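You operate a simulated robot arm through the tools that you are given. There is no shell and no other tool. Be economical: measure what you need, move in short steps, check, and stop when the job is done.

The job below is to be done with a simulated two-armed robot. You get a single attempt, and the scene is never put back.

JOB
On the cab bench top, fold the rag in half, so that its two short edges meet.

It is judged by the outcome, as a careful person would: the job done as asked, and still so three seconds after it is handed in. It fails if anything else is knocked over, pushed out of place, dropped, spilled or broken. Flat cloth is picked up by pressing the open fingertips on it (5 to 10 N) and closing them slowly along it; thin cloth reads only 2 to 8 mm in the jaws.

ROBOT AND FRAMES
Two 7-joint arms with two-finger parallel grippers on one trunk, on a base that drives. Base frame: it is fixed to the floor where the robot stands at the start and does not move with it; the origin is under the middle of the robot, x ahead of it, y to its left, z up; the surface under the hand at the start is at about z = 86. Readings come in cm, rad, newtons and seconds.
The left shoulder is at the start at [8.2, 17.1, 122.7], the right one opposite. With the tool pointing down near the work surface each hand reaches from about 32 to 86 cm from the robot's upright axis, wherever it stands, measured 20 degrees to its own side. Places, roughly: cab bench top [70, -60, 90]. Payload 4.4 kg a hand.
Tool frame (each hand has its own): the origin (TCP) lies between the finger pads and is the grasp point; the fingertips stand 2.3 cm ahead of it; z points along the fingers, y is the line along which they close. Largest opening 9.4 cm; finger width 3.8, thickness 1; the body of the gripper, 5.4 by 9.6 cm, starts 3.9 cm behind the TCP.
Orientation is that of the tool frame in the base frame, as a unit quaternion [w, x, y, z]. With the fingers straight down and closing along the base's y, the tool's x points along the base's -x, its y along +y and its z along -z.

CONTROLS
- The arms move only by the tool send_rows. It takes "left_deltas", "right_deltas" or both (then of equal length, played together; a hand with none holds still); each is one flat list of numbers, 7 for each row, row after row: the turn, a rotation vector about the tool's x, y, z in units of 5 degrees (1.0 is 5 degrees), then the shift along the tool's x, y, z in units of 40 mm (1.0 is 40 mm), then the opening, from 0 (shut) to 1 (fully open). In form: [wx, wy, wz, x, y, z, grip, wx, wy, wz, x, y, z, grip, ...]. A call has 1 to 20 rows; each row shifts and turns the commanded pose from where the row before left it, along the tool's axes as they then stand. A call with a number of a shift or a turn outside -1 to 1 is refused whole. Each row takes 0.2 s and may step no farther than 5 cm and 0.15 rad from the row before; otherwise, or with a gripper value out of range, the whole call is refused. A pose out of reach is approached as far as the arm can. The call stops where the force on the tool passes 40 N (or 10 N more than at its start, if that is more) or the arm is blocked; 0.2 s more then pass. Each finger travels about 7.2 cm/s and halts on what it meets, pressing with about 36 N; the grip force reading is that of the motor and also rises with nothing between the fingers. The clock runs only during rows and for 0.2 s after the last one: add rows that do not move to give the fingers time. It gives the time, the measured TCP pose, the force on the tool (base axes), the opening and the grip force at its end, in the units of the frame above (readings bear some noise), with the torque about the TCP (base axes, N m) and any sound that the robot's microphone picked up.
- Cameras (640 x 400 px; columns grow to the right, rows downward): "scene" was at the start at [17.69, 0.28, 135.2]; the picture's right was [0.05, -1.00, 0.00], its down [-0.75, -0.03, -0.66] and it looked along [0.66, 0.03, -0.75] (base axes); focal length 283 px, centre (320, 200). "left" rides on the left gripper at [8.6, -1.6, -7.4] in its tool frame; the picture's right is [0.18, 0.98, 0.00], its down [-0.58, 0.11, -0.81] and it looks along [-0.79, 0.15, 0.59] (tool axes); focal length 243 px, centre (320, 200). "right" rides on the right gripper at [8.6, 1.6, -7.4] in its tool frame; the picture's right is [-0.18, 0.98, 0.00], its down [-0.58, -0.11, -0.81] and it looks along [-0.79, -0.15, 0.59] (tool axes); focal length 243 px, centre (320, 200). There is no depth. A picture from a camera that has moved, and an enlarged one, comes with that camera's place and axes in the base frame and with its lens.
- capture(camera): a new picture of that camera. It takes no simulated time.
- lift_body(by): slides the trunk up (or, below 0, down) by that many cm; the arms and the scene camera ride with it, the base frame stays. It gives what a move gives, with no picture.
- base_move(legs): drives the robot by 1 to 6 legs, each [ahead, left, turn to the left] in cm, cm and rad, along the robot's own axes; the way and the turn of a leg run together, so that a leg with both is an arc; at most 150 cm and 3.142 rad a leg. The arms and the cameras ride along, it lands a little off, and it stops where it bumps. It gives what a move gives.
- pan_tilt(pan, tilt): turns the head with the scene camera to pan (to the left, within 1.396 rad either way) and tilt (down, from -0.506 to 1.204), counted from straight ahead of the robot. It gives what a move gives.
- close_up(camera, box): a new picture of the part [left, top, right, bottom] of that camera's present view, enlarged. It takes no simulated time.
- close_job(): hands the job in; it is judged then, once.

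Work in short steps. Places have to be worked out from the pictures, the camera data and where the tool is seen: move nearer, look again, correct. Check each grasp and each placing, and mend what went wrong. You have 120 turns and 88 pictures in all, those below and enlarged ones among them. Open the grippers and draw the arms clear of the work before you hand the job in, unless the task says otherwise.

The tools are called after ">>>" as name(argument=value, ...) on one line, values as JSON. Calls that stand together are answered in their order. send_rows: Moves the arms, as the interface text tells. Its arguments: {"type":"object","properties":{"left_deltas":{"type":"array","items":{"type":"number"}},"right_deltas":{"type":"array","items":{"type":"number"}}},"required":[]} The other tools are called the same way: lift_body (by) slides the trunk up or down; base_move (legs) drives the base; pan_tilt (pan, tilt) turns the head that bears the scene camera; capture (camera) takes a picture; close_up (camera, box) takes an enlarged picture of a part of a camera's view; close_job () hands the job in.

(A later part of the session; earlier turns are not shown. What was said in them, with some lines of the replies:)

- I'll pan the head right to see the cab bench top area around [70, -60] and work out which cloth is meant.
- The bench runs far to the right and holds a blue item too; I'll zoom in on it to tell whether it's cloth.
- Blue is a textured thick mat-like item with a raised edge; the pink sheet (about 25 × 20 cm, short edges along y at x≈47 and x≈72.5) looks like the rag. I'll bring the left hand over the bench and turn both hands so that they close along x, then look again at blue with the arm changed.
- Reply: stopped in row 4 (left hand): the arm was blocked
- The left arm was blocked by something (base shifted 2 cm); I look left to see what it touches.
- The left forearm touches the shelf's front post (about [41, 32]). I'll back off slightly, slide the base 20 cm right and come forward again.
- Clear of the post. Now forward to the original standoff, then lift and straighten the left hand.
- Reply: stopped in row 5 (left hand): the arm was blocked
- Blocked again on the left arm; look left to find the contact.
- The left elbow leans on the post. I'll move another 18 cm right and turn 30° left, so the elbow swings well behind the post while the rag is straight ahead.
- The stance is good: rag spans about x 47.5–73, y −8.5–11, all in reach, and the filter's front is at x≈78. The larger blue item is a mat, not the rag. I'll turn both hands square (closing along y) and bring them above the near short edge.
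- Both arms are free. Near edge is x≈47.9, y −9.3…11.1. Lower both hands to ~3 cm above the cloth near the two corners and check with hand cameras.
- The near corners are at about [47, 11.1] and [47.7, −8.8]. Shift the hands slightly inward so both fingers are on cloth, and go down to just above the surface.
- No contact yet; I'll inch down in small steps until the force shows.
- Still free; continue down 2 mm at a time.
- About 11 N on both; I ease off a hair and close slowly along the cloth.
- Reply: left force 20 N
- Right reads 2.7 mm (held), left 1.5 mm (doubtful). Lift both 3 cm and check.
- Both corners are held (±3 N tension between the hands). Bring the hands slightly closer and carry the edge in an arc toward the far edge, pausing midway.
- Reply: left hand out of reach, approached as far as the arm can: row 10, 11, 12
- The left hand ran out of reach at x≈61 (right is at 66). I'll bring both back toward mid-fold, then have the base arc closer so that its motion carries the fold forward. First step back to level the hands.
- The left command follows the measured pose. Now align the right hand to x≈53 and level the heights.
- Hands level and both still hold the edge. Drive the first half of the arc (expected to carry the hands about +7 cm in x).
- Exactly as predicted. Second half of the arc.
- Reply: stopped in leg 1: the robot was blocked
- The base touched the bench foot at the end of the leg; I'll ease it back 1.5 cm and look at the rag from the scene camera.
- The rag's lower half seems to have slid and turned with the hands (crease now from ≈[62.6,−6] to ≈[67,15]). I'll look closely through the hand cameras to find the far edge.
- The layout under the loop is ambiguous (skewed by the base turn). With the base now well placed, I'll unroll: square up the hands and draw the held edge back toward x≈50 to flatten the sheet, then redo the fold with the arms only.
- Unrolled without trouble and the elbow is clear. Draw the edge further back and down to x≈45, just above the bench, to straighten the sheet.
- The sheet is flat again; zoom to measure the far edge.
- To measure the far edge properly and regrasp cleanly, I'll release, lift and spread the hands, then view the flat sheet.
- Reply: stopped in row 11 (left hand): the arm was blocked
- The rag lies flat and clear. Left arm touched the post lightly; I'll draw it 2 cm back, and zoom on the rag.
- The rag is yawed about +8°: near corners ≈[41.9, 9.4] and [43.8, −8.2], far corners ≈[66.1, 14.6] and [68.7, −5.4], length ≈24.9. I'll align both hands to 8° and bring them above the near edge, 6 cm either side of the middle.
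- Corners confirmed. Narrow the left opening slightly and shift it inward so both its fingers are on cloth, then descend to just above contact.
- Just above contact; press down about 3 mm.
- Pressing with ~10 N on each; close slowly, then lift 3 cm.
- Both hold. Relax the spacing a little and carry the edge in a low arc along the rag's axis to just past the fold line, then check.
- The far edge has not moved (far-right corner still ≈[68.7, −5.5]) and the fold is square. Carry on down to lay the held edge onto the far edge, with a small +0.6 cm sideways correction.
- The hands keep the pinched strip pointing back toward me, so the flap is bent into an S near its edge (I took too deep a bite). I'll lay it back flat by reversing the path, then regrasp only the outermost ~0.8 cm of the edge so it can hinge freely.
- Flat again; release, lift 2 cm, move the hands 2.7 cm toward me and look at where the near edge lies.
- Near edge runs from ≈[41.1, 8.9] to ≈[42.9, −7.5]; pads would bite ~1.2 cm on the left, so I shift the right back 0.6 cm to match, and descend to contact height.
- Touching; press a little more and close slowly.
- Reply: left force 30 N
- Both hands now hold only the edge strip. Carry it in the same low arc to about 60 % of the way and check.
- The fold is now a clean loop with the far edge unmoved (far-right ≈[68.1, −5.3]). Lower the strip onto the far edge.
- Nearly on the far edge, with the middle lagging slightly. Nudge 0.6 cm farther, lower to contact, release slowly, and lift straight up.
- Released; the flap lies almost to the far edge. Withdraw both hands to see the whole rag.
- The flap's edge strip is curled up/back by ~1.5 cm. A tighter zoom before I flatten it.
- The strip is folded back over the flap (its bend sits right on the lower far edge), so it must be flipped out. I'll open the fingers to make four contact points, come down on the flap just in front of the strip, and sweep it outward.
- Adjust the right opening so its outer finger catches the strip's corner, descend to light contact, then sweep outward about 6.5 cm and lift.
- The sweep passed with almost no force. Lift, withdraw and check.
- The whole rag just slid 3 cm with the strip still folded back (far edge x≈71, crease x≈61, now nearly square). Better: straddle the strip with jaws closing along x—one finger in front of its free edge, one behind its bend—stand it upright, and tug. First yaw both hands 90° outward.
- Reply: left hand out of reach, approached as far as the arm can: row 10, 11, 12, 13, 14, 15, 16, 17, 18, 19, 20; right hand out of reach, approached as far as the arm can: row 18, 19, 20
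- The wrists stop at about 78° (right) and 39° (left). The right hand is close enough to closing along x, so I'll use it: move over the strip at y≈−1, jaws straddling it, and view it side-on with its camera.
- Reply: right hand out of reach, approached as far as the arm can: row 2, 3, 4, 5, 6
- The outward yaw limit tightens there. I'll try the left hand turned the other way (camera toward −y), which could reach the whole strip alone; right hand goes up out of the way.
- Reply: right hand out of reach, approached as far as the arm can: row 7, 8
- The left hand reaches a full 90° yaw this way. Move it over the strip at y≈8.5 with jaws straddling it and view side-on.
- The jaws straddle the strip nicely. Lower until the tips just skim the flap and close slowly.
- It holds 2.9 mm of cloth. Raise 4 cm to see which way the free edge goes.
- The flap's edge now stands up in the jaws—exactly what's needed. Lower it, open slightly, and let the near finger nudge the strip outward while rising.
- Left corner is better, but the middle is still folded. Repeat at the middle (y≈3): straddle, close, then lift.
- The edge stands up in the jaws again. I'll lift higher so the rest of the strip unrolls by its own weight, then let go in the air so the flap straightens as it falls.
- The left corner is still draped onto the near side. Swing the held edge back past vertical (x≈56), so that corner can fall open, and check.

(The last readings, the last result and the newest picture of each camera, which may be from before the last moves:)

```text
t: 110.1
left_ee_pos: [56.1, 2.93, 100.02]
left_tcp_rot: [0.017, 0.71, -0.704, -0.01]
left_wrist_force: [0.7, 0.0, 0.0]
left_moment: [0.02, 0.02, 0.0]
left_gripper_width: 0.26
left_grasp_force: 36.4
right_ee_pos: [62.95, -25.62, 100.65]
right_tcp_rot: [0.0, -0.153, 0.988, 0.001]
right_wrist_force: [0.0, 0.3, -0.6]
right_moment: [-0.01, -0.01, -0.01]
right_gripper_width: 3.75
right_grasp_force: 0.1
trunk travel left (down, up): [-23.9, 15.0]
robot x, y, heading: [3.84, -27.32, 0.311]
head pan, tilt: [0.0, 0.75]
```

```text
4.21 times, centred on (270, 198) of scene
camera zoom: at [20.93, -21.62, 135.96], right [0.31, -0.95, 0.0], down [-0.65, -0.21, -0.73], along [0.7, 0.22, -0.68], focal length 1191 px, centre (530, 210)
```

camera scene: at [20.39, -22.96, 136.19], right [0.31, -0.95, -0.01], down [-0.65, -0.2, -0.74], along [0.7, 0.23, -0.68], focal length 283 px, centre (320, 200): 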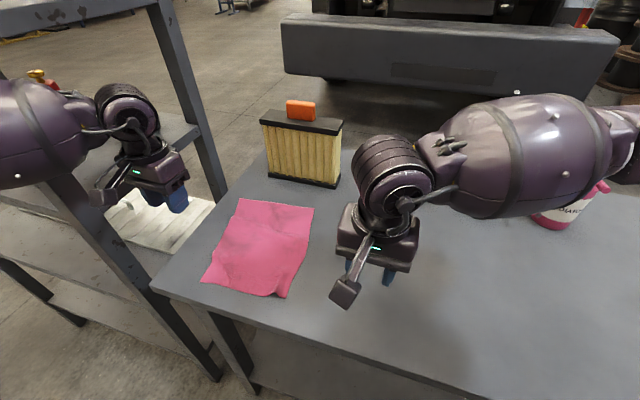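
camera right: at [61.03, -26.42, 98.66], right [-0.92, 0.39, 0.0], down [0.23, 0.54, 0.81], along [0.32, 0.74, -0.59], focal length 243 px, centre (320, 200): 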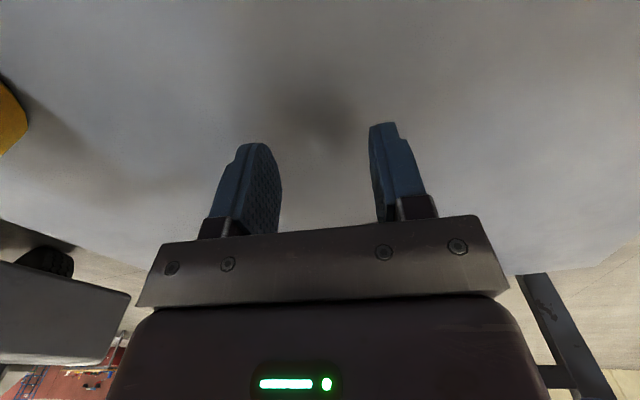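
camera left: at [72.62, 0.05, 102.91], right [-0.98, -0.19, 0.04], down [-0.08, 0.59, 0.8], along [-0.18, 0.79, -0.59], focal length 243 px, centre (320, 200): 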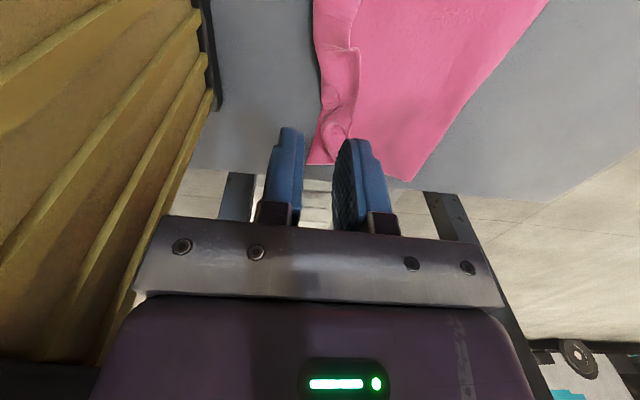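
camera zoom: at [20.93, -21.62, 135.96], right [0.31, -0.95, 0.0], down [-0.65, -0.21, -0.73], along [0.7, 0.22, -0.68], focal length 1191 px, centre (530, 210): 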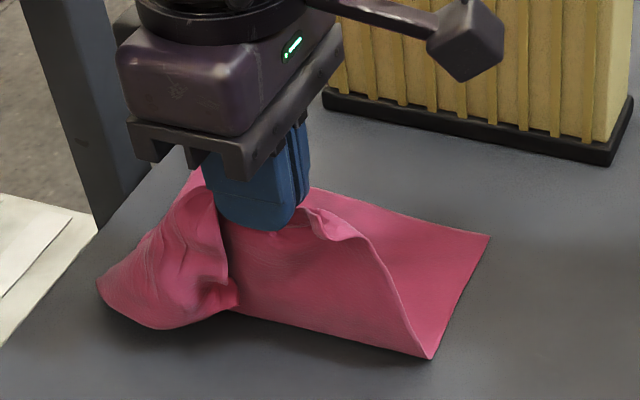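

I'll start clean: pull the edge back to lay the sheet flat again (also drawing the rag ~3 cm toward me), let the far finger push the upright strip toward me, and withdraw to view.

>>> send_rows(left_deltas=[0, 0, 0, 0, 0.51, 0.25, 0, 0, 0, 0, 0, 0.51, 0.25, 0, 0, 0, 0, 0, 0.51, 0.25, 0, 0, 0, 0, 0, 0.33, 0.42, 0, 0, 0, 0, 0, 0.33, 0.42, 0, 0, 0, 0, 0, 0.33, 0.42, 0, 0, 0, 0, 0, 0.31, 0.33, 0, 0, 0, 0, 0, 0.31, 0.33, 0, 0, 0, 0, 0, 0, 0, 0.05, 0, 0, 0, 0, 0, 0, 0.12, 0, 0, 0, 0, 0, -0.05, 0.2, 0, 0, 0, 0, 0.2, -0.05, 0.2, 0, 0, 0, 0, 0.2, -0.05, 0.2, 0, 0, 0, 0, 0.25, -0.05, 0.2, 0, 0, 0, 0, 0, -0.8, 0.2, 0, 0, 0, 0, 0, -0.9, 0.2, 0, 0, 0, -0.2, -0.2, -0.9, 0.2, 0, 0, 0, -0.8, -0.5, -0.5, 0.2, 0, 0, 0, -0.8, -0.5, 0, 0.2, 0, 0, 0, -0.7, -0.5, 0, 0.2])

>>> close_up(camera="scene", box=[180, 165, 350, 300])

```text
t: 114.3
left_ee_pos: [47.73, 12.91, 102.81]
left_tcp_rot: [0.018, 0.71, -0.704, -0.011]
left_wrist_force: [0.5, 0.8, -0.6]
left_moment: [0.01, -0.01, -0.04]
left_gripper_width: 1.88
left_grasp_force: 0.1
right_ee_pos: [62.82, -25.61, 100.65]
right_tcp_rot: [0.0, -0.153, 0.988, 0.0]
right_wrist_force: [0.2, 0.6, -0.9]
right_moment: [0.0, 0.0, -0.01]
right_gripper_width: 3.75
right_grasp_force: 0.1
trunk travel left (down, up): [-23.9, 15.0]
robot x, y, heading: [3.73, -26.75, 0.307]
head pan, tilt: [0.0, 0.75]
```

```text
2.96 times, centred on (265, 232) of scene
camera zoom: at [20.94, -21.58, 135.96], right [0.31, -0.95, 0.0], down [-0.65, -0.21, -0.73], along [0.7, 0.22, -0.68], focal length 838 px, centre (483, 104)
```

zoom: 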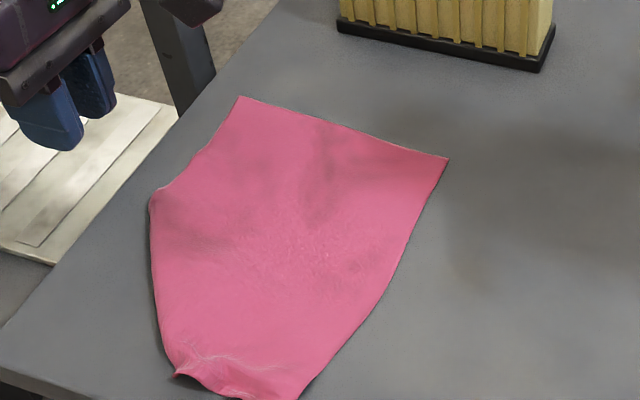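

The far edge is clean (≈[66.3, 15.1] to [65.1, −4.6]), but the near end narrows to ~8 cm—its corners seem tucked. Zoom there.

>>> close_up(camera="scene", box=[210, 225, 310, 310])

```text
4.71 times, centred on (260, 268) of scene
camera zoom: at [20.94, -21.58, 135.96], right [0.31, -0.95, 0.0], down [-0.65, -0.21, -0.73], along [0.7, 0.22, -0.68], focal length 1331 px, centre (602, -118)
```

zoom: 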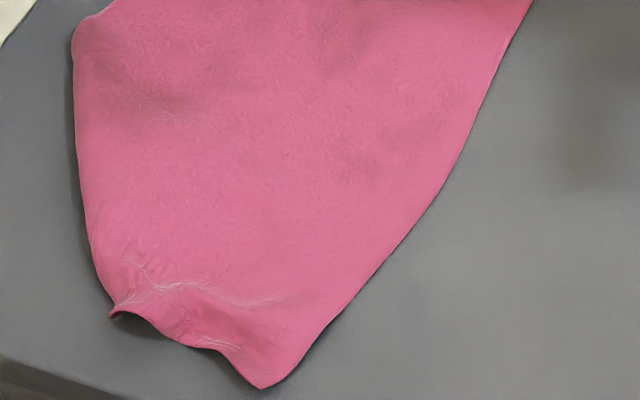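

Both near corners are folded under. Plan: pinch the near edge's middle, lift and carry it toward the far side so the corners are left exposed, then take the corners with both hands. First go down to the mid of the near edge.

>>> send_rows(left_deltas=[0, 0, 0, 0.71, 0.18, 0, 0.34, 0, 0, 0, 0.71, 0.18, 0, 0.34, 0, 0, 0, 0.71, 0.18, 0, 0.34, 0, 0, 0, 0.71, 0.18, 0, 0.34, 0, 0, 0, 0, 0, 0.77, 0.34, 0, 0, 0, 0, 0, 0.77, 0.34, 0, 0, 0, 0, 0, 0.77, 0.34, 0, 0, 0, 0, 0, 0.77, 0.34, 0, 0, 0, 0, 0, 0.25, 0.34, 0, 0, 0, 0, 0, 0.15, 0.34, 0, 0, 0, 0, 0, 0, 0.34])

```text
t: 116.7
left_ee_pos: [44.38, 1.4, 88.95]
left_tcp_rot: [0.017, 0.71, -0.704, -0.012]
left_wrist_force: [-0.2, -0.7, -0.2]
left_moment: [0.04, 0.02, 0.0]
left_gripper_width: 3.2
left_grasp_force: 0.1
right_ee_pos: [62.81, -25.62, 100.62]
right_tcp_rot: [0.0, -0.152, 0.988, 0.0]
right_wrist_force: [-0.3, -0.1, -1.2]
right_moment: [0.02, 0.0, 0.01]
right_gripper_width: 3.75
right_grasp_force: 0.0
trunk travel left (down, up): [-23.9, 15.0]
robot x, y, heading: [3.74, -27.21, 0.317]
head pan, tilt: [0.0, 0.75]
```

Press down the last few mm.

>>> send_rows(left_deltas=[0, 0, 0, 0, 0, 0.08, 0.34, 0, 0, 0, 0, 0, 0.05, 0.34, 0, 0, 0, 0, 0, 0, 0.34])

```text
t: 117.5
left_ee_pos: [44.32, 1.31, 88.54]
left_tcp_rot: [0.016, 0.71, -0.704, -0.011]
left_wrist_force: [0.7, 0.1, 0.4]
left_moment: [0.04, 0.0, -0.02]
left_gripper_width: 3.18
left_grasp_force: 0.1
right_ee_pos: [62.76, -25.61, 100.63]
right_tcp_rot: [0.0, -0.153, 0.988, 0.0]
right_wrist_force: [-0.1, -0.7, -0.2]
right_moment: [0.0, 0.02, 0.01]
right_gripper_width: 3.78
right_grasp_force: 0.0
trunk travel left (down, up): [-23.9, 15.0]
robot x, y, heading: [3.79, -27.28, 0.312]
head pan, tilt: [0.0, 0.75]
```

Still no contact; a bit more, then close and lift 3 cm.

>>> send_rows(left_deltas=[0, 0, 0, 0, 0, 0.05, 0.34, 0, 0, 0, 0, 0, 0.03, 0.34, 0, 0, 0, 0, 0, 0, 0.34, 0, 0, 0, 0, 0, 0, 0.3, 0, 0, 0, 0, 0, 0, 0.26, 0, 0, 0, 0, 0, 0, 0.22, 0, 0, 0, 0, 0, 0, 0.18, 0, 0, 0, 0, 0, 0, 0.14, 0, 0, 0, 0, 0, 0, 0.1, 0, 0, 0, 0, 0, 0, 0.06, 0, 0, 0, 0, 0, 0, 0.03, 0, 0, 0, 0, 0, 0, 0, 0, 0, 0, 0, 0, 0, 0, 0, 0, 0, 0, 0, 0, 0, 0, 0, 0, 0, 0, -0.25, 0, 0, 0, 0, 0, 0, -0.25, 0, 0, 0, 0, 0, 0, -0.25, 0])

```text
t: 121.1
left_ee_pos: [44.38, 1.26, 91.1]
left_tcp_rot: [0.017, 0.71, -0.704, -0.011]
left_wrist_force: [-0.4, -0.5, 0.3]
left_moment: [0.03, 0.02, -0.03]
left_gripper_width: 0.0
left_grasp_force: 36.4
right_ee_pos: [62.84, -25.63, 100.63]
right_tcp_rot: [0.0, -0.154, 0.988, 0.0]
right_wrist_force: [0.0, 0.4, 0.1]
right_moment: [0.01, -0.02, -0.01]
right_gripper_width: 3.76
right_grasp_force: 0.0
trunk travel left (down, up): [-23.9, 15.0]
robot x, y, heading: [3.51, -26.97, 0.31]
head pan, tilt: [0.0, 0.75]
```

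Width 0: missed. Retry 2 cm farther onto the cloth with firmer pressing.

>>> send_rows(left_deltas=[0, 0, 0, 0, -0.27, 0, 0.3, 0, 0, 0, 0, -0.27, 0, 0.34, 0, 0, 0, 0, 0, 0.3, 0.34, 0, 0, 0, 0, 0, 0.3, 0.34, 0, 0, 0, 0, 0, 0.07, 0.34, 0, 0, 0, 0, 0, 0.03, 0.34, 0, 0, 0, 0, 0, 0, 0.34])

```text
t: 122.7
left_ee_pos: [46.51, 1.27, 88.44]
left_tcp_rot: [0.015, 0.71, -0.704, -0.01]
left_wrist_force: [0.8, 3.3, 17.2]
left_moment: [0.28, -0.42, 0.09]
left_gripper_width: 3.14
left_grasp_force: 0.0
right_ee_pos: [62.81, -25.74, 100.81]
right_tcp_rot: [0.001, -0.153, 0.988, 0.0]
right_wrist_force: [-0.9, 0.2, 0.2]
right_moment: [-0.01, 0.01, -0.01]
right_gripper_width: 3.74
right_grasp_force: 0.0
trunk travel left (down, up): [-23.9, 15.0]
robot x, y, heading: [3.62, -27.23, 0.316]
head pan, tilt: [0.0, 0.75]
```

Good contact (17 N); ease a touch, close slowly and lift.

>>> send_rows(left_deltas=[0, 0, 0, 0, 0, -0.02, 0.34, 0, 0, 0, 0, 0, 0, 0.3, 0, 0, 0, 0, 0, 0, 0.26, 0, 0, 0, 0, 0, 0, 0.22, 0, 0, 0, 0, 0, 0, 0.18, 0, 0, 0, 0, 0, 0, 0.14, 0, 0, 0, 0, 0, 0, 0.1, 0, 0, 0, 0, 0, 0, 0.06, 0, 0, 0, 0, 0, 0, 0.03, 0, 0, 0, 0, 0, 0, 0, 0, 0, 0, 0, 0, 0, 0, 0, 0, 0, 0, 0, 0, 0, 0, 0, 0, 0, 0, -0.25, 0, 0, 0, 0, 0, 0, -0.25, 0, 0, 0, 0, 0, 0, -0.25, 0])

```text
t: 125.9
left_ee_pos: [46.57, 1.33, 91.58]
left_tcp_rot: [0.017, 0.709, -0.704, -0.011]
left_wrist_force: [-0.4, -0.4, -1.1]
left_moment: [-0.01, 0.01, -0.02]
left_gripper_width: 0.21
left_grasp_force: 36.2
right_ee_pos: [62.79, -25.68, 100.72]
right_tcp_rot: [0.0, -0.153, 0.988, 0.0]
right_wrist_force: [0.1, -0.7, -0.3]
right_moment: [-0.03, 0.0, -0.01]
right_gripper_width: 3.78
right_grasp_force: 0.2
trunk travel left (down, up): [-23.9, 15.0]
robot x, y, heading: [3.35, -27.18, 0.31]
head pan, tilt: [0.0, 0.75]
```

Held (2.1 mm). Carry this middle up and over toward x≈61, set it down there, release and withdraw to see the corners.

>>> send_rows(left_deltas=[0, 0, 0, 0, -0.43, -0.5, 0, 0, 0, 0, 0, -0.43, -0.5, 0, 0, 0, 0, 0, -0.375, -0.125, 0, 0, 0, 0, 0, -0.375, -0.125, 0, 0, 0, 0, 0, -0.375, -0.125, 0, 0, 0, 0, 0, -0.375, -0.125, 0, 0, 0, 0, 0, -0.42, 0.17, 0, 0, 0, 0, 0, -0.42, 0.17, 0, 0, 0, 0, 0, -0.42, 0.17, 0, 0, 0, 0, 0, 0, 0.4, 0, 0, 0, 0, 0, 0, 0.4, 0, 0, 0, 0, 0, 0, 0.4, 0, 0, 0, 0, 0, 0, 0, 0.2, 0, 0, 0, 0, 0, 0, 0.3, 0, 0, 0, 0, 0, -0.8, 0.3, 0, 0, 0, 0, 0, -0.8, 0.3, 0, 0, 0, -0.6, 0.8, -0.6, 0.3, 0, 0, 0, -0.7, 0.8, -0.6, 0.3, 0, 0, 0, -0.7, 0.8, 0, 0.3, 0, 0, 0, -0.7, 0.8, 0, 0.3])

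>>> close_up(camera="scene", box=[195, 170, 335, 280])

```text
t: 130.1
left_ee_pos: [48.41, 12.25, 101.55]
left_tcp_rot: [0.017, 0.71, -0.704, -0.01]
left_wrist_force: [-0.4, 0.7, 1.2]
left_moment: [0.04, -0.01, 0.0]
left_gripper_width: 2.82
left_grasp_force: 0.0
right_ee_pos: [62.7, -25.61, 100.6]
right_tcp_rot: [0.0, -0.153, 0.988, 0.0]
right_wrist_force: [0.3, -0.8, 0.4]
right_moment: [0.02, -0.01, 0.0]
right_gripper_width: 3.77
right_grasp_force: 0.1
trunk travel left (down, up): [-23.9, 15.0]
robot x, y, heading: [3.54, -27.1, 0.316]
head pan, tilt: [0.0, 0.75]
```

```text
3.64 times, centred on (265, 225) of scene
camera zoom: at [20.81, -21.57, 135.99], right [0.31, -0.95, 0.0], down [-0.65, -0.21, -0.73], along [0.7, 0.22, -0.68], focal length 1028 px, centre (520, 109)
```

zoom: 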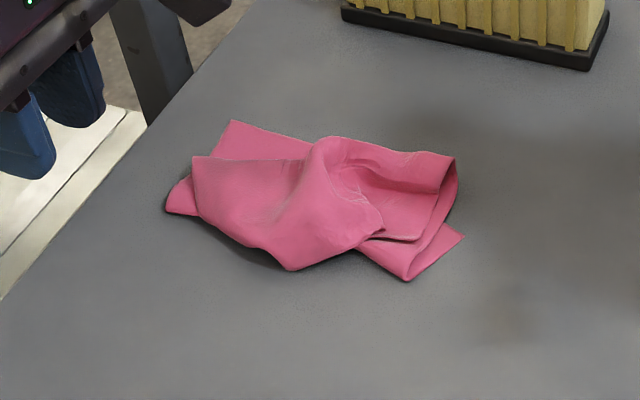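

This view reads well now: lower layer's far edge runs from ≈[64.7, 13.6] to ≈[59.8, −5.7] (20 cm), and the flap's free edge lies on top pointing outward (no strip), from corner ≈[60.2, 13.8] to corner ≈[65.5, −3]—both corners are untucked. I just need to pick up those two flap corners and re-lay them. Turn both hands back to closing along y.

>>> send_rows(left_deltas=[0, 0, 1, 0, 0, 0, 0.34, 0, 0, 1, 0, 0, 0, 0.34, 0, 0, 1, 0, 0, 0, 0.34, 0, 0, 1, 0, 0, 0, 0.34, 0, 0, 1, 0, 0, 0, 0.34, 0, 0, 1, 0, 0, 0, 0.34, 0, 0, 1, 0, 0, 0, 0.34, 0, 0, 1, 0, 0, 0, 0.34, 0, 0, 1, 0, 0, 0, 0.34, 0, 0, 1, 0, 0, 0, 0.34, 0, 0, 1, 0, 0, 0, 0.34, 0, 0, 1, 0, 0, 0, 0.34, 0, 0, 1, 0, 0, 0, 0.34, 0, 0, 1, 0, 0, 0, 0.34, 0, 0, 1, 0, 0, 0, 0.34, 0, 0, 1, 0, 0, 0, 0.34, 0, 0, 1, 0, 0, 0, 0.34, 0, 0, 1, 0, 0, 0, 0.34], right_deltas=[0, 0, 0.9, 0, 0, 0, 0.34, 0, 0, 0.9, 0, 0, 0, 0.34, 0, 0, 0.9, 0, 0, 0, 0.34, 0, 0, 0.8, 0, 0, 0, 0.34, 0, 0, 0, 0, 0, 0, 0.34, 0, 0, 0, 0, 0, 0, 0.34, 0, 0, 0, 0, 0, 0, 0.34, 0, 0, 0, 0, 0, 0, 0.34, 0, 0, 0, 0, 0, 0, 0.34, 0, 0, 0, 0, 0, 0, 0.34, 0, 0, 0, 0, 0, 0, 0.34, 0, 0, 0, 0, 0, 0, 0.34, 0, 0, 0, 0, 0, 0, 0.34, 0, 0, 0, 0, 0, 0, 0.34, 0, 0, 0, 0, 0, 0, 0.34, 0, 0, 0, 0, 0, 0, 0.34, 0, 0, 0, 0, 0, 0, 0.34, 0, 0, 0, 0, 0, 0, 0.34])

```text
t: 133.9
left_ee_pos: [48.55, 12.15, 101.6]
left_tcp_rot: [-0.019, -0.003, 1.0, -0.005]
left_wrist_force: [-0.2, 0.2, -0.1]
left_moment: [-0.01, -0.01, 0.02]
left_gripper_width: 3.18
left_grasp_force: 0.0
right_ee_pos: [62.84, -25.56, 100.7]
right_tcp_rot: [-0.001, -0.001, 1.0, 0.001]
right_wrist_force: [0.3, 0.1, -0.1]
right_moment: [0.01, -0.01, 0.03]
right_gripper_width: 3.2
right_grasp_force: 0.0
trunk travel left (down, up): [-23.9, 15.0]
robot x, y, heading: [3.63, -27.42, 0.311]
head pan, tilt: [0.0, 0.75]
```

Square now. Move above the two flap corners and check with the right camera.

>>> send_rows(left_deltas=[0, 0, 0, -0.393, -0.063, 0, 0.34, 0, 0, 0, -0.393, -0.063, 0, 0.34, 0, 0, 0, -0.393, -0.063, 0, 0.34, 0, 0, 0, -0.393, -0.063, 0, 0.34, 0, 0, 0, -0.393, -0.063, 0, 0.34, 0, 0, 0, -0.393, -0.063, 0, 0.34, 0, 0, 0, -0.393, -0.063, 0, 0.34, 0, 0, 0, 0, 0, 0.69, 0.34, 0, 0, 0, 0, 0, 0.69, 0.34, 0, 0, 0, 0, 0, 0.69, 0.34, 0, 0, 0, 0, 0, 0.5, 0.34], right_deltas=[0, 0, 0, -0.014, 0.893, 0, 0.34, 0, 0, 0, -0.014, 0.893, 0, 0.34, 0, 0, 0, -0.014, 0.893, 0, 0.34, 0, 0, 0, -0.014, 0.893, 0, 0.34, 0, 0, 0, -0.014, 0.893, 0, 0.34, 0, 0, 0, -0.014, 0.893, 0, 0.34, 0, 0, 0, -0.014, 0.893, 0, 0.34, 0, 0, 0, 0, 0, 0.575, 0.34, 0, 0, 0, 0, 0, 0.575, 0.34, 0, 0, 0, 0, 0, 0.575, 0.34, 0, 0, 0, 0, 0, 0.35, 0.34])

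>>> capture(camera="right")

```text
t: 136.3
left_ee_pos: [59.27, 10.56, 90.92]
left_tcp_rot: [-0.02, -0.004, 1.0, -0.005]
left_wrist_force: [-0.5, -0.2, 0.0]
left_moment: [0.0, 0.0, -0.02]
left_gripper_width: 3.19
left_grasp_force: 0.1
right_ee_pos: [63.22, -0.67, 92.43]
right_tcp_rot: [0.0, -0.001, 1.0, 0.0]
right_wrist_force: [0.2, 1.2, 0.2]
right_moment: [0.01, 0.01, 0.0]
right_gripper_width: 3.19
right_grasp_force: 0.0
trunk travel left (down, up): [-23.9, 15.0]
robot x, y, heading: [3.59, -27.09, 0.314]
head pan, tilt: [0.0, 0.75]
```

```text
4 pictures are left
camera right: at [54.6, 1.1, 99.84], right [0.18, 0.98, 0.0], down [0.58, -0.11, 0.81], along [0.79, -0.15, -0.59], focal length 243 px, centre (320, 200)
```

right: 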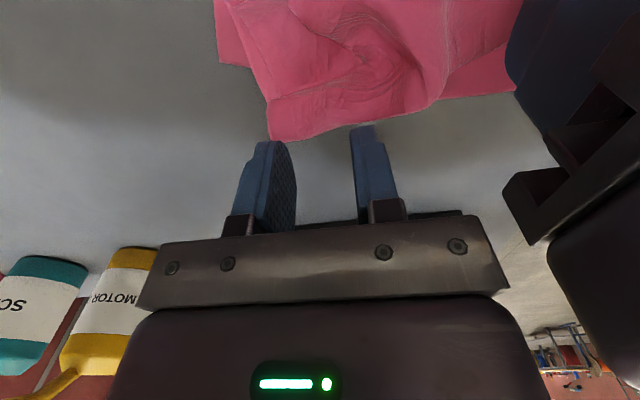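

Confirmed: flap's right corner at ≈[64.4, −4] on top, lower far-right corner at ≈[59.8, −5.5]. Shift both hands 0.8 cm outward and descend toward contact.

>>> send_rows(left_deltas=[0, 0, 0, -0.2, 0, 0, 0.34, 0, 0, 0, 0, 0, 0.25, 0.34, 0, 0, 0, 0, 0, 0.2, 0.34, 0, 0, 0, 0, 0, 0.07, 0.34, 0, 0, 0, 0, 0, 0, 0.34], right_deltas=[0, 0, 0, -0.2, 0, 0, 0.34, 0, 0, 0, 0, 0, 0.4, 0.34, 0, 0, 0, 0, 0, 0.3, 0.34, 0, 0, 0, 0, 0, 0.17, 0.34, 0, 0, 0, 0, 0, 0, 0.34])

```text
t: 137.5
left_ee_pos: [59.89, 10.52, 88.69]
left_tcp_rot: [-0.02, -0.005, 1.0, -0.004]
left_wrist_force: [0.7, 0.0, 1.0]
left_moment: [0.03, -0.04, 0.02]
left_gripper_width: 3.2
left_grasp_force: 0.1
right_ee_pos: [64.09, -0.63, 89.0]
right_tcp_rot: [0.001, -0.001, 1.0, 0.001]
right_wrist_force: [-0.3, -0.3, 0.7]
right_moment: [0.0, 0.02, 0.01]
right_gripper_width: 3.19
right_grasp_force: 0.0
trunk travel left (down, up): [-23.9, 15.0]
robot x, y, heading: [3.64, -26.81, 0.315]
head pan, tilt: [0.0, 0.75]
```

Nearly touching; press on in millimetres.

>>> send_rows(left_deltas=[0, 0, 0, 0, 0, 0.03, 0.34, 0, 0, 0, 0, 0, 0.02, 0.34, 0, 0, 0, 0, 0, 0, 0.34], right_deltas=[0, 0, 0, 0, 0, 0.07, 0.34, 0, 0, 0, 0, 0, 0.05, 0.34, 0, 0, 0, 0, 0, 0, 0.34])

```text
t: 138.3
left_ee_pos: [59.97, 10.29, 88.74]
left_tcp_rot: [-0.019, -0.005, 1.0, -0.005]
left_wrist_force: [-0.5, 0.0, 1.2]
left_moment: [0.03, 0.01, 0.01]
left_gripper_width: 3.19
left_grasp_force: 0.0
right_ee_pos: [64.0, -0.66, 88.61]
right_tcp_rot: [0.0, -0.001, 1.0, 0.001]
right_wrist_force: [-0.4, 0.8, 8.5]
right_moment: [-0.03, 0.13, 0.03]
right_gripper_width: 3.15
right_grasp_force: 0.0
trunk travel left (down, up): [-23.9, 15.0]
robot x, y, heading: [4.2, -27.11, 0.311]
head pan, tilt: [0.0, 0.75]
```

Right has 8.5 N; lower the left a bit more while holding the right.

>>> send_rows(left_deltas=[0, 0, 0, 0, 0, 0.04, 0.34, 0, 0, 0, 0, 0, 0.02, 0.34, 0, 0, 0, 0, 0, 0, 0.34])

```text
t: 139.1
left_ee_pos: [60.01, 10.44, 88.58]
left_tcp_rot: [-0.018, -0.004, 1.0, -0.004]
left_wrist_force: [-0.4, 1.4, 14.8]
left_moment: [0.26, 0.14, -0.02]
left_gripper_width: 3.22
left_grasp_force: 0.6
right_ee_pos: [63.95, -0.71, 88.58]
right_tcp_rot: [0.001, -0.001, 1.0, 0.001]
right_wrist_force: [1.4, 0.8, 7.5]
right_moment: [-0.04, 0.09, 0.02]
right_gripper_width: 3.15
right_grasp_force: 0.0
trunk travel left (down, up): [-23.9, 15.0]
robot x, y, heading: [3.57, -27.37, 0.314]
head pan, tilt: [0.0, 0.75]
```

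Ease the left a little, close both slowly, and lift 3 cm.

>>> send_rows(left_deltas=[0, 0, 0, 0, 0, -0.015, 0.32, 0, 0, 0, 0, 0, 0, 0.28, 0, 0, 0, 0, 0, 0, 0.24, 0, 0, 0, 0, 0, 0, 0.2, 0, 0, 0, 0, 0, 0, 0.16, 0, 0, 0, 0, 0, 0, 0.12, 0, 0, 0, 0, 0, 0, 0.09, 0, 0, 0, 0, 0, 0, 0.06, 0, 0, 0, 0, 0, 0, 0.03, 0, 0, 0, 0, 0, 0, 0, 0, 0, 0, 0, 0, 0, 0, 0, 0, 0, 0, 0, 0, 0, 0, 0, 0, 0, 0, -0.25, 0, 0, 0, 0, 0, 0, -0.25, 0, 0, 0, 0, 0, 0, -0.25, 0], right_deltas=[0, 0, 0, 0, 0, 0, 0.32, 0, 0, 0, 0, 0, 0, 0.28, 0, 0, 0, 0, 0, 0, 0.24, 0, 0, 0, 0, 0, 0, 0.2, 0, 0, 0, 0, 0, 0, 0.16, 0, 0, 0, 0, 0, 0, 0.12, 0, 0, 0, 0, 0, 0, 0.09, 0, 0, 0, 0, 0, 0, 0.06, 0, 0, 0, 0, 0, 0, 0.03, 0, 0, 0, 0, 0, 0, 0, 0, 0, 0, 0, 0, 0, 0, 0, 0, 0, 0, 0, 0, 0, 0, 0, 0, 0, 0, -0.25, 0, 0, 0, 0, 0, 0, -0.25, 0, 0, 0, 0, 0, 0, -0.25, 0])

```text
t: 142.3
left_ee_pos: [59.93, 10.41, 91.33]
left_tcp_rot: [-0.021, -0.005, 1.0, -0.005]
left_wrist_force: [0.5, -0.3, -0.3]
left_moment: [0.03, 0.01, -0.01]
left_gripper_width: 0.01
left_grasp_force: 35.5
right_ee_pos: [64.04, -0.65, 91.38]
right_tcp_rot: [0.0, -0.002, 1.0, 0.001]
right_wrist_force: [-0.3, 0.7, -0.7]
right_moment: [0.0, -0.03, -0.03]
right_gripper_width: 0.21
right_grasp_force: 35.7
trunk travel left (down, up): [-23.9, 15.0]
robot x, y, heading: [3.58, -27.17, 0.31]
head pan, tilt: [0.0, 0.75]
```

Right holds (2.1 mm); left missed. Retry left slightly more inward (x≈59, y≈9.7).

>>> send_rows(left_deltas=[0, 0, 0, 0.12, -0.09, 0, 0.3, 0, 0, 0, 0.12, -0.08, 0, 0.34, 0, 0, 0, 0, 0, 0.3, 0.34, 0, 0, 0, 0, 0, 0.3, 0.34, 0, 0, 0, 0, 0, 0.07, 0.34, 0, 0, 0, 0, 0, 0.02, 0.34, 0, 0, 0, 0, 0, 0, 0.34])

```text
t: 143.9
left_ee_pos: [58.98, 9.71, 88.85]
left_tcp_rot: [-0.019, -0.004, 1.0, -0.005]
left_wrist_force: [0.8, 0.9, 1.3]
left_moment: [0.01, 0.01, -0.01]
left_gripper_width: 3.18
left_grasp_force: 0.1
right_ee_pos: [64.03, -0.59, 91.49]
right_tcp_rot: [0.0, -0.001, 1.0, 0.001]
right_wrist_force: [-0.4, 0.0, -0.7]
right_moment: [0.0, -0.05, -0.03]
right_gripper_width: 0.23
right_grasp_force: 35.7
trunk travel left (down, up): [-23.9, 15.0]
robot x, y, heading: [3.8, -27.18, 0.312]
head pan, tilt: [0.0, 0.75]
```

Contact begins; press ~3 mm more.

>>> send_rows(left_deltas=[0, 0, 0, 0, 0, 0.05, 0.34, 0, 0, 0, 0, 0, 0.02, 0.34, 0, 0, 0, 0, 0, 0, 0.34])

```text
t: 144.7
left_ee_pos: [58.92, 9.73, 88.68]
left_tcp_rot: [-0.018, -0.004, 1.0, -0.005]
left_wrist_force: [0.4, 0.5, 13.7]
left_moment: [0.22, -0.05, 0.0]
left_gripper_width: 3.19
left_grasp_force: 0.1
right_ee_pos: [64.13, -0.64, 91.45]
right_tcp_rot: [0.0, 0.0, 1.0, 0.001]
right_wrist_force: [0.6, 0.9, -1.5]
right_moment: [-0.02, 0.01, -0.05]
right_gripper_width: 0.22
right_grasp_force: 35.8
trunk travel left (down, up): [-23.9, 15.0]
robot x, y, heading: [3.72, -27.52, 0.312]
head pan, tilt: [0.0, 0.75]
```

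Good, 13.7 N on a thicker stack. Close slowly and lift 3 cm.

>>> send_rows(left_deltas=[0, 0, 0, 0, 0, 0, 0.32, 0, 0, 0, 0, 0, 0, 0.28, 0, 0, 0, 0, 0, 0, 0.24, 0, 0, 0, 0, 0, 0, 0.2, 0, 0, 0, 0, 0, 0, 0.16, 0, 0, 0, 0, 0, 0, 0.12, 0, 0, 0, 0, 0, 0, 0.09, 0, 0, 0, 0, 0, 0, 0.06, 0, 0, 0, 0, 0, 0, 0.03, 0, 0, 0, 0, 0, 0, 0, 0, 0, 0, 0, 0, 0, 0, 0, 0, 0, 0, 0, 0, 0, 0, 0, 0, 0, 0, -0.25, 0, 0, 0, 0, 0, 0, -0.25, 0, 0, 0, 0, 0, 0, -0.25, 0])

```text
t: 147.9
left_ee_pos: [59.16, 9.82, 91.42]
left_tcp_rot: [-0.02, -0.004, 1.0, -0.005]
left_wrist_force: [0.4, -0.6, 0.1]
left_moment: [0.01, 0.0, 0.0]
left_gripper_width: 0.24
left_grasp_force: 35.7
right_ee_pos: [63.92, -0.59, 91.46]
right_tcp_rot: [0.0, -0.001, 1.0, 0.0]
right_wrist_force: [-0.4, -0.2, 0.4]
right_moment: [0.0, -0.01, -0.01]
right_gripper_width: 0.2
right_grasp_force: 35.9
trunk travel left (down, up): [-23.9, 15.0]
robot x, y, heading: [3.75, -27.47, 0.315]
head pan, tilt: [0.0, 0.75]
```

Both corners are held (2.4 / 2.0 mm), edge pointing outward—the right orientation for folding. I'll first carry it back toward me and pull gently taut to square the rag, then fold forward again.

>>> send_rows(left_deltas=[0, 0, 0, 0.355, -0.013, -0.3, 0, 0, 0, 0, 0.355, -0.013, -0.3, 0, 0, 0, 0, 0.355, -0.013, -0.3, 0, 0, 0, 0, 0.355, -0.013, -0.3, 0, 0, 0, 0, 0.355, -0.013, 0, 0, 0, 0, 0, 0.355, -0.013, 0, 0, 0, 0, 0, 0.355, -0.013, 0.35, 0, 0, 0, 0, 0.355, -0.013, 0.35, 0, 0, 0, 0, 0.355, -0.013, 0.35, 0, 0, 0, 0, 0.355, -0.013, 0.35, 0, 0, 0, 0, 0.4, 0, 0.08, 0, 0, 0, 0, 0.4, 0, 0.08, 0, 0, 0, 0, 0.3, 0, 0.08, 0, 0, 0, 0, 0, 0, 0, 0], right_deltas=[0, 0, 0, 0.473, -0.04, -0.3, 0, 0, 0, 0, 0.473, -0.04, -0.3, 0, 0, 0, 0, 0.473, -0.04, -0.3, 0, 0, 0, 0, 0.473, -0.04, -0.3, 0, 0, 0, 0, 0.473, -0.04, 0, 0, 0, 0, 0, 0.473, -0.04, 0, 0, 0, 0, 0, 0.473, -0.04, 0.35, 0, 0, 0, 0, 0.473, -0.04, 0.35, 0, 0, 0, 0, 0.473, -0.04, 0.35, 0, 0, 0, 0, 0.473, -0.04, 0.35, 0, 0, 0, 0, 0.4, 0, 0.08, 0, 0, 0, 0, 0.4, 0, 0.08, 0, 0, 0, 0, 0.3, 0, 0.08, 0, 0, 0, 0, 0, 0, 0, 0])

>>> capture(camera="scene")

```text
t: 150.9
left_ee_pos: [40.28, 9.1, 90.46]
left_tcp_rot: [-0.02, -0.004, 1.0, -0.005]
left_wrist_force: [-0.6, -3.2, -0.5]
left_moment: [-0.1, 0.03, -0.04]
left_gripper_width: 0.21
left_grasp_force: 35.8
right_ee_pos: [40.63, -2.2, 89.76]
right_tcp_rot: [0.0, 0.0, 1.0, 0.001]
right_wrist_force: [0.3, 4.7, 0.3]
right_moment: [0.08, -0.04, -0.12]
right_gripper_width: 0.19
right_grasp_force: 35.7
trunk travel left (down, up): [-23.9, 15.0]
robot x, y, heading: [3.72, -27.19, 0.311]
head pan, tilt: [0.0, 0.75]
```

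```text
3 pictures are left
camera scene: at [20.94, -21.63, 135.96], right [0.31, -0.95, 0.0], down [-0.65, -0.21, -0.73], along [0.7, 0.22, -0.68], focal length 283 px, centre (320, 200)
```

scene: 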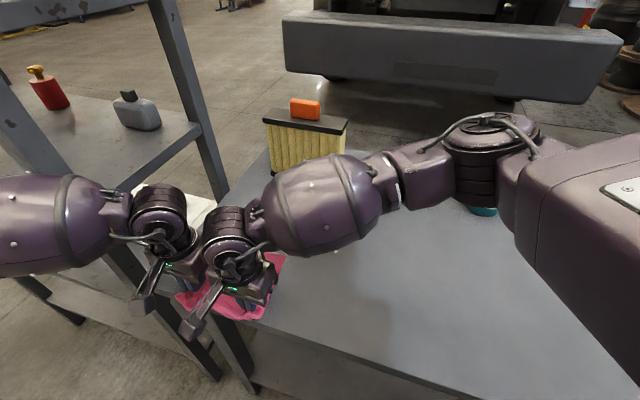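

Both hold with slight cross tension. Pull 2.5 cm farther to square the sheet, then fold forward in an arc, ending ~3 cm short of the expected far edge and ~2 cm up.

>>> send_rows(left_deltas=[0, 0, 0, 0.3, 0, 0.08, 0, 0, 0, 0, 0.3, 0, 0.08, 0, 0, 0, 0, 0, 0, 0, 0, 0, 0, 0, -0.1, 0, -0.4, 0, 0, 0, 0, -0.2, 0, -0.4, 0, 0, 0, 0, -0.3, 0, -0.4, 0, 0, 0, 0, -0.35, 0, -0.35, 0, 0, 0, 0, -0.4, 0, -0.3, 0, 0, 0, 0, -0.4, 0, -0.2, 0, 0, 0, 0, -0.4, 0, -0.05, 0, 0, 0, 0, -0.4, 0, 0, 0, 0, 0, 0, -0.4, 0, 0.05, 0, 0, 0, 0, -0.4, 0, 0.15, 0, 0, 0, 0, -0.4, 0, 0.2, 0, 0, 0, 0, -0.4, 0, 0.25, 0, 0, 0, 0, -0.4, 0, 0.3, 0, 0, 0, 0, -0.3, 0, 0.35, 0], right_deltas=[0, 0, 0, 0.35, 0, 0, 0, 0, 0, 0, 0.35, 0, 0, 0, 0, 0, 0, 0, 0, 0, 0, 0, 0, 0, -0.1, 0, -0.4, 0, 0, 0, 0, -0.2, 0, -0.4, 0, 0, 0, 0, -0.3, 0, -0.4, 0, 0, 0, 0, -0.35, 0, -0.35, 0, 0, 0, 0, -0.4, 0, -0.3, 0, 0, 0, 0, -0.4, 0, -0.2, 0, 0, 0, 0, -0.4, 0, -0.05, 0, 0, 0, 0, -0.4, 0, 0, 0, 0, 0, 0, -0.4, 0, 0.05, 0, 0, 0, 0, -0.4, 0, 0.15, 0, 0, 0, 0, -0.4, 0, 0.2, 0, 0, 0, 0, -0.4, 0, 0.25, 0, 0, 0, 0, -0.4, 0, 0.3, 0, 0, 0, 0, -0.3, 0, 0.35, 0])

>>> capture(camera="right")

```text
t: 154.5
left_ee_pos: [57.56, 9.25, 92.16]
left_tcp_rot: [-0.021, -0.005, 1.0, -0.005]
left_wrist_force: [-2.7, -9.9, 0.4]
left_moment: [-0.21, 0.04, -0.11]
left_gripper_width: 0.22
left_grasp_force: 35.9
right_ee_pos: [57.47, -2.17, 92.68]
right_tcp_rot: [0.0, 0.0, 1.0, 0.001]
right_wrist_force: [3.4, 9.3, -0.3]
right_moment: [0.23, -0.05, -0.21]
right_gripper_width: 0.21
right_grasp_force: 35.6
trunk travel left (down, up): [-23.9, 15.0]
robot x, y, heading: [3.63, -27.35, 0.312]
head pan, tilt: [0.0, 0.75]
```

```text
2 pictures are left
camera right: at [48.8, -0.67, 100.26], right [0.18, 0.98, 0.0], down [0.58, -0.11, 0.81], along [0.79, -0.15, -0.59], focal length 243 px, centre (320, 200)
```

right: 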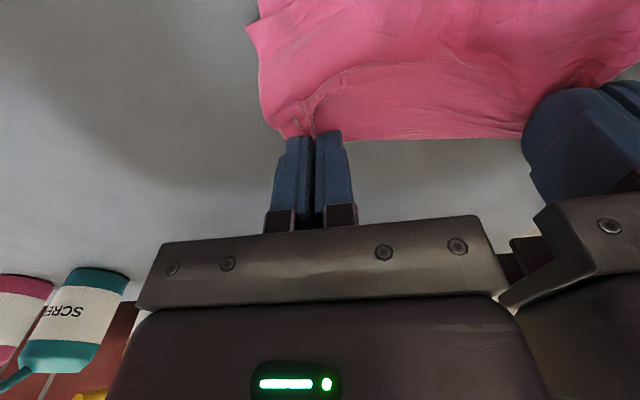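

The flap edge is straight and taut between the hands, with no lower layer showing beyond it yet; far edge estimated at x≈60–61. Advance 2 cm while lowering, relax the cross tension, release and withdraw.

>>> send_rows(left_deltas=[0, 0, 0, -0.17, 0, 0.21, 0, 0, 0, 0, -0.17, -0.02, 0.21, 0, 0, 0, 0, -0.16, -0.03, 0.21, 0, 0, 0, 0, 0, -0.03, 0.2, 0, 0, 0, 0, 0, 0, 0, 0, 0, 0, 0, 0, 0, 0, 0.05, 0, 0, 0, 0, 0, 0, 0.1, 0, 0, 0, 0, 0, 0, 0.15, 0, 0, 0, 0, 0, 0, 0.2, 0, 0, 0, 0, 0, -0.1, 0.22, 0, 0, 0, 0, 0, -0.4, 0.22, 0, 0, 0, 0, 0, -0.8, 0.22, 0, 0, 0, 0, 0, -0.9, 0.22, 0, 0, 0, 0, 0, -0.9, 0.22, 0, 0, 0, 0.6, 0.2, -0.3, 0.22, 0, 0, 0, 0.7, 0.2, 0, 0.22, 0, 0, 0, 0.7, 0.2, 0, 0.22, 0, 0, 0, 0.5, 0.2, 0, 0.22], right_deltas=[0, 0, 0, -0.17, 0, 0.24, 0, 0, 0, 0, -0.17, 0.02, 0.24, 0, 0, 0, 0, -0.16, 0.03, 0.24, 0, 0, 0, 0, 0, 0.03, 0.24, 0, 0, 0, 0, 0, 0, 0, 0, 0, 0, 0, 0, 0, 0, 0.05, 0, 0, 0, 0, 0, 0, 0.1, 0, 0, 0, 0, 0, 0, 0.15, 0, 0, 0, 0, 0, 0, 0.2, 0, 0, 0, 0, 0, -0.1, 0.22, 0, 0, 0, 0, 0, -0.4, 0.22, 0, 0, 0, 0, 0, -0.8, 0.22, 0, 0, 0, 0, 0, -0.9, 0.22, 0, 0, 0, 0, 0, -0.9, 0.22, 0, 0, 0, 0.2, -1, 0, 0.22, 0, 0, 0, 0.2, -1, 0, 0.22, 0, 0, 0, 0.2, -1, 0, 0.22, 0, 0, 0, 0.2, -1, 0, 0.22])

>>> close_up(camera="scene", box=[195, 170, 335, 280])

```text
t: 158.3
left_ee_pos: [49.75, 12.22, 102.87]
left_tcp_rot: [-0.019, -0.005, 1.0, -0.005]
left_wrist_force: [0.4, 0.1, 0.6]
left_moment: [0.01, 0.01, 0.01]
left_gripper_width: 2.08
left_grasp_force: 0.2
right_ee_pos: [56.21, -18.08, 101.46]
right_tcp_rot: [0.001, -0.001, 1.0, 0.002]
right_wrist_force: [-0.8, -0.5, 0.4]
right_moment: [0.02, -0.03, 0.0]
right_gripper_width: 2.08
right_grasp_force: 0.1
trunk travel left (down, up): [-23.9, 15.0]
robot x, y, heading: [3.58, -27.19, 0.313]
head pan, tilt: [0.0, 0.75]
```

```text
3.64 times, centred on (265, 225) of scene
camera zoom: at [20.86, -21.7, 135.99], right [0.31, -0.95, 0.0], down [-0.65, -0.21, -0.73], along [0.7, 0.23, -0.68], focal length 1028 px, centre (520, 109)
```

zoom: 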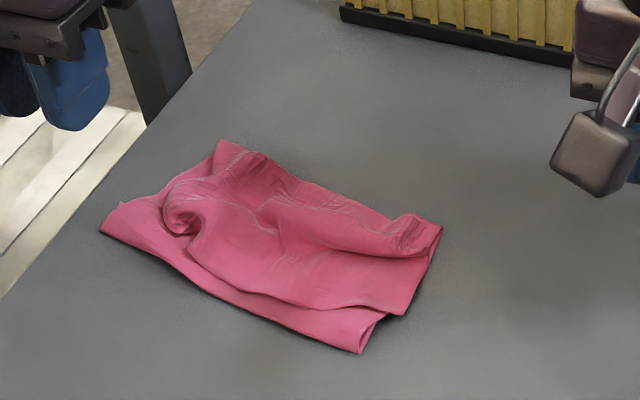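

The rag is now folded in half: short edges together along ≈[62.4, 13.6]–[59.9, −3.5], crease opposite, with a slack ripple in the flap near the crease. I'll press it down vertically at two spots (no dragging) and lift off.

>>> send_rows(left_deltas=[0, 0, 0, -0.44, -0.185, 0, 0.4, 0, 0, 0, -0.44, -0.185, 0, 0.5, 0, 0, 0, -0.44, -0.185, 0, 0.5, 0, 0, 0, 0, 0, 0, 0.5, 0, 0, 0, 0, 0, 0, 0.5, 0, 0, 0, 0, 0, 0.68, 0.5, 0, 0, 0, 0, 0, 0.68, 0.5, 0, 0, 0, 0, 0, 0.68, 0.5, 0, 0, 0, 0, 0, 0.68, 0.5, 0, 0, 0, 0, 0, 0.6, 0.5, 0, 0, 0, 0, 0, 0.1, 0.5, 0, 0, 0, 0, 0, 0.08, 0.5, 0, 0, 0, 0, 0, 0, 0.5], right_deltas=[0, 0, 0, 0.085, 0.845, 0, 0.4, 0, 0, 0, 0.085, 0.845, 0, 0.5, 0, 0, 0, 0.085, 0.845, 0, 0.5, 0, 0, 0, 0.085, 0.845, 0, 0.5, 0, 0, 0, 0.085, 0.845, 0, 0.5, 0, 0, 0, 0, 0, 0.61, 0.5, 0, 0, 0, 0, 0, 0.61, 0.5, 0, 0, 0, 0, 0, 0.61, 0.5, 0, 0, 0, 0, 0, 0.61, 0.5, 0, 0, 0, 0, 0, 0.52, 0.5, 0, 0, 0, 0, 0, 0.1, 0.5, 0, 0, 0, 0, 0, 0.08, 0.5, 0, 0, 0, 0, 0, 0, 0.5])

```text
t: 161.1
left_ee_pos: [54.66, 9.85, 88.65]
left_tcp_rot: [-0.02, -0.004, 1.0, -0.004]
left_wrist_force: [0.5, 0.4, -0.1]
left_moment: [0.04, 0.03, -0.02]
left_gripper_width: 4.7
left_grasp_force: 0.1
right_ee_pos: [54.45, -1.02, 88.9]
right_tcp_rot: [0.0, -0.001, 1.0, 0.0]
right_wrist_force: [0.1, 0.2, 0.3]
right_moment: [-0.01, -0.02, 0.02]
right_gripper_width: 4.75
right_grasp_force: 0.0
trunk travel left (down, up): [-23.9, 15.0]
robot x, y, heading: [3.63, -27.04, 0.314]
head pan, tilt: [0.0, 0.75]
```

Pressed gently. Lift straight up, withdraw, and take a final look.

>>> send_rows(left_deltas=[0, 0, 0, 0, 0, -0.3, 0.5, 0, 0, 0, 0, 0, -0.7, 0.5, 0, 0, 0, 0, 0, -0.9, 0.5, 0, 0, 0, 0, 0, -0.9, 0.5, 0, 0, 0, 0, 0, -0.9, 0.5, 0, 0, 0, 0.4, 0.2, 0, 0.5, 0, 0, 0, 0.5, 0.2, 0, 0.5, 0, 0, 0, 0.5, 0.2, 0, 0.5, 0, 0, 0, 0, 0, 0, 0.5], right_deltas=[0, 0, 0, 0, 0, -0.3, 0.5, 0, 0, 0, 0, 0, -0.7, 0.5, 0, 0, 0, 0, 0, -0.9, 0.5, 0, 0, 0, 0, 0, -0.9, 0.5, 0, 0, 0, 0, 0, -0.9, 0.5, 0, 0, 0, 0.1, -1, 0, 0.5, 0, 0, 0, 0.1, -1, 0, 0.5, 0, 0, 0, 0.1, -1, 0, 0.5, 0, 0, 0, 0.1, -1, 0, 0.5])

>>> close_up(camera="scene", box=[195, 170, 335, 280])

```text
t: 163.1
left_ee_pos: [49.71, 12.41, 103.67]
left_tcp_rot: [-0.019, -0.004, 1.0, -0.004]
left_wrist_force: [0.2, 0.2, 0.7]
left_moment: [0.02, 0.0, 0.04]
left_gripper_width: 4.71
left_grasp_force: 0.1
right_ee_pos: [52.9, -17.12, 103.8]
right_tcp_rot: [0.0, 0.0, 1.0, 0.0]
right_wrist_force: [0.1, -0.9, -0.7]
right_moment: [0.01, 0.02, 0.0]
right_gripper_width: 4.71
right_grasp_force: 0.0
trunk travel left (down, up): [-23.9, 15.0]
robot x, y, heading: [3.92, -27.12, 0.314]
head pan, tilt: [0.0, 0.75]
```

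```text
3.64 times, centred on (265, 225) of scene
camera zoom: at [20.95, -21.76, 135.97], right [0.31, -0.95, 0.0], down [-0.65, -0.21, -0.73], along [0.7, 0.23, -0.68], focal length 1028 px, centre (520, 109)
```

zoom: 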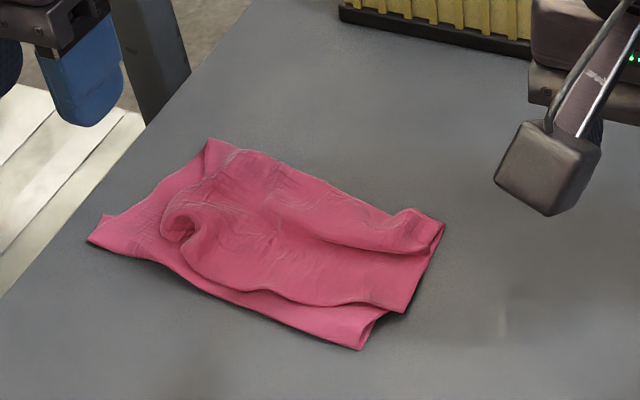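

The hands are open and clear of the rag, and no pictures are left to check any further change, so I'm handing the job in now.

>>> close_job()

```text
The job is handed in.
```

I handed the rag in folded roughly in half, but the fold is not neat, and I can't say for certain that it passes. The two short edges lie together along the far side. The upper layer is wrinkled, its left side is drawn in by about 4 cm, and its left corner sits about 2–3 cm from the one beneath it.

While getting there, the left arm leaned on the shelf post a few times and the base touched the bench once. In the pictures taken afterwards, nothing else appears moved or knocked over. I used all 88 pictures, so nothing was checked after the final lift.
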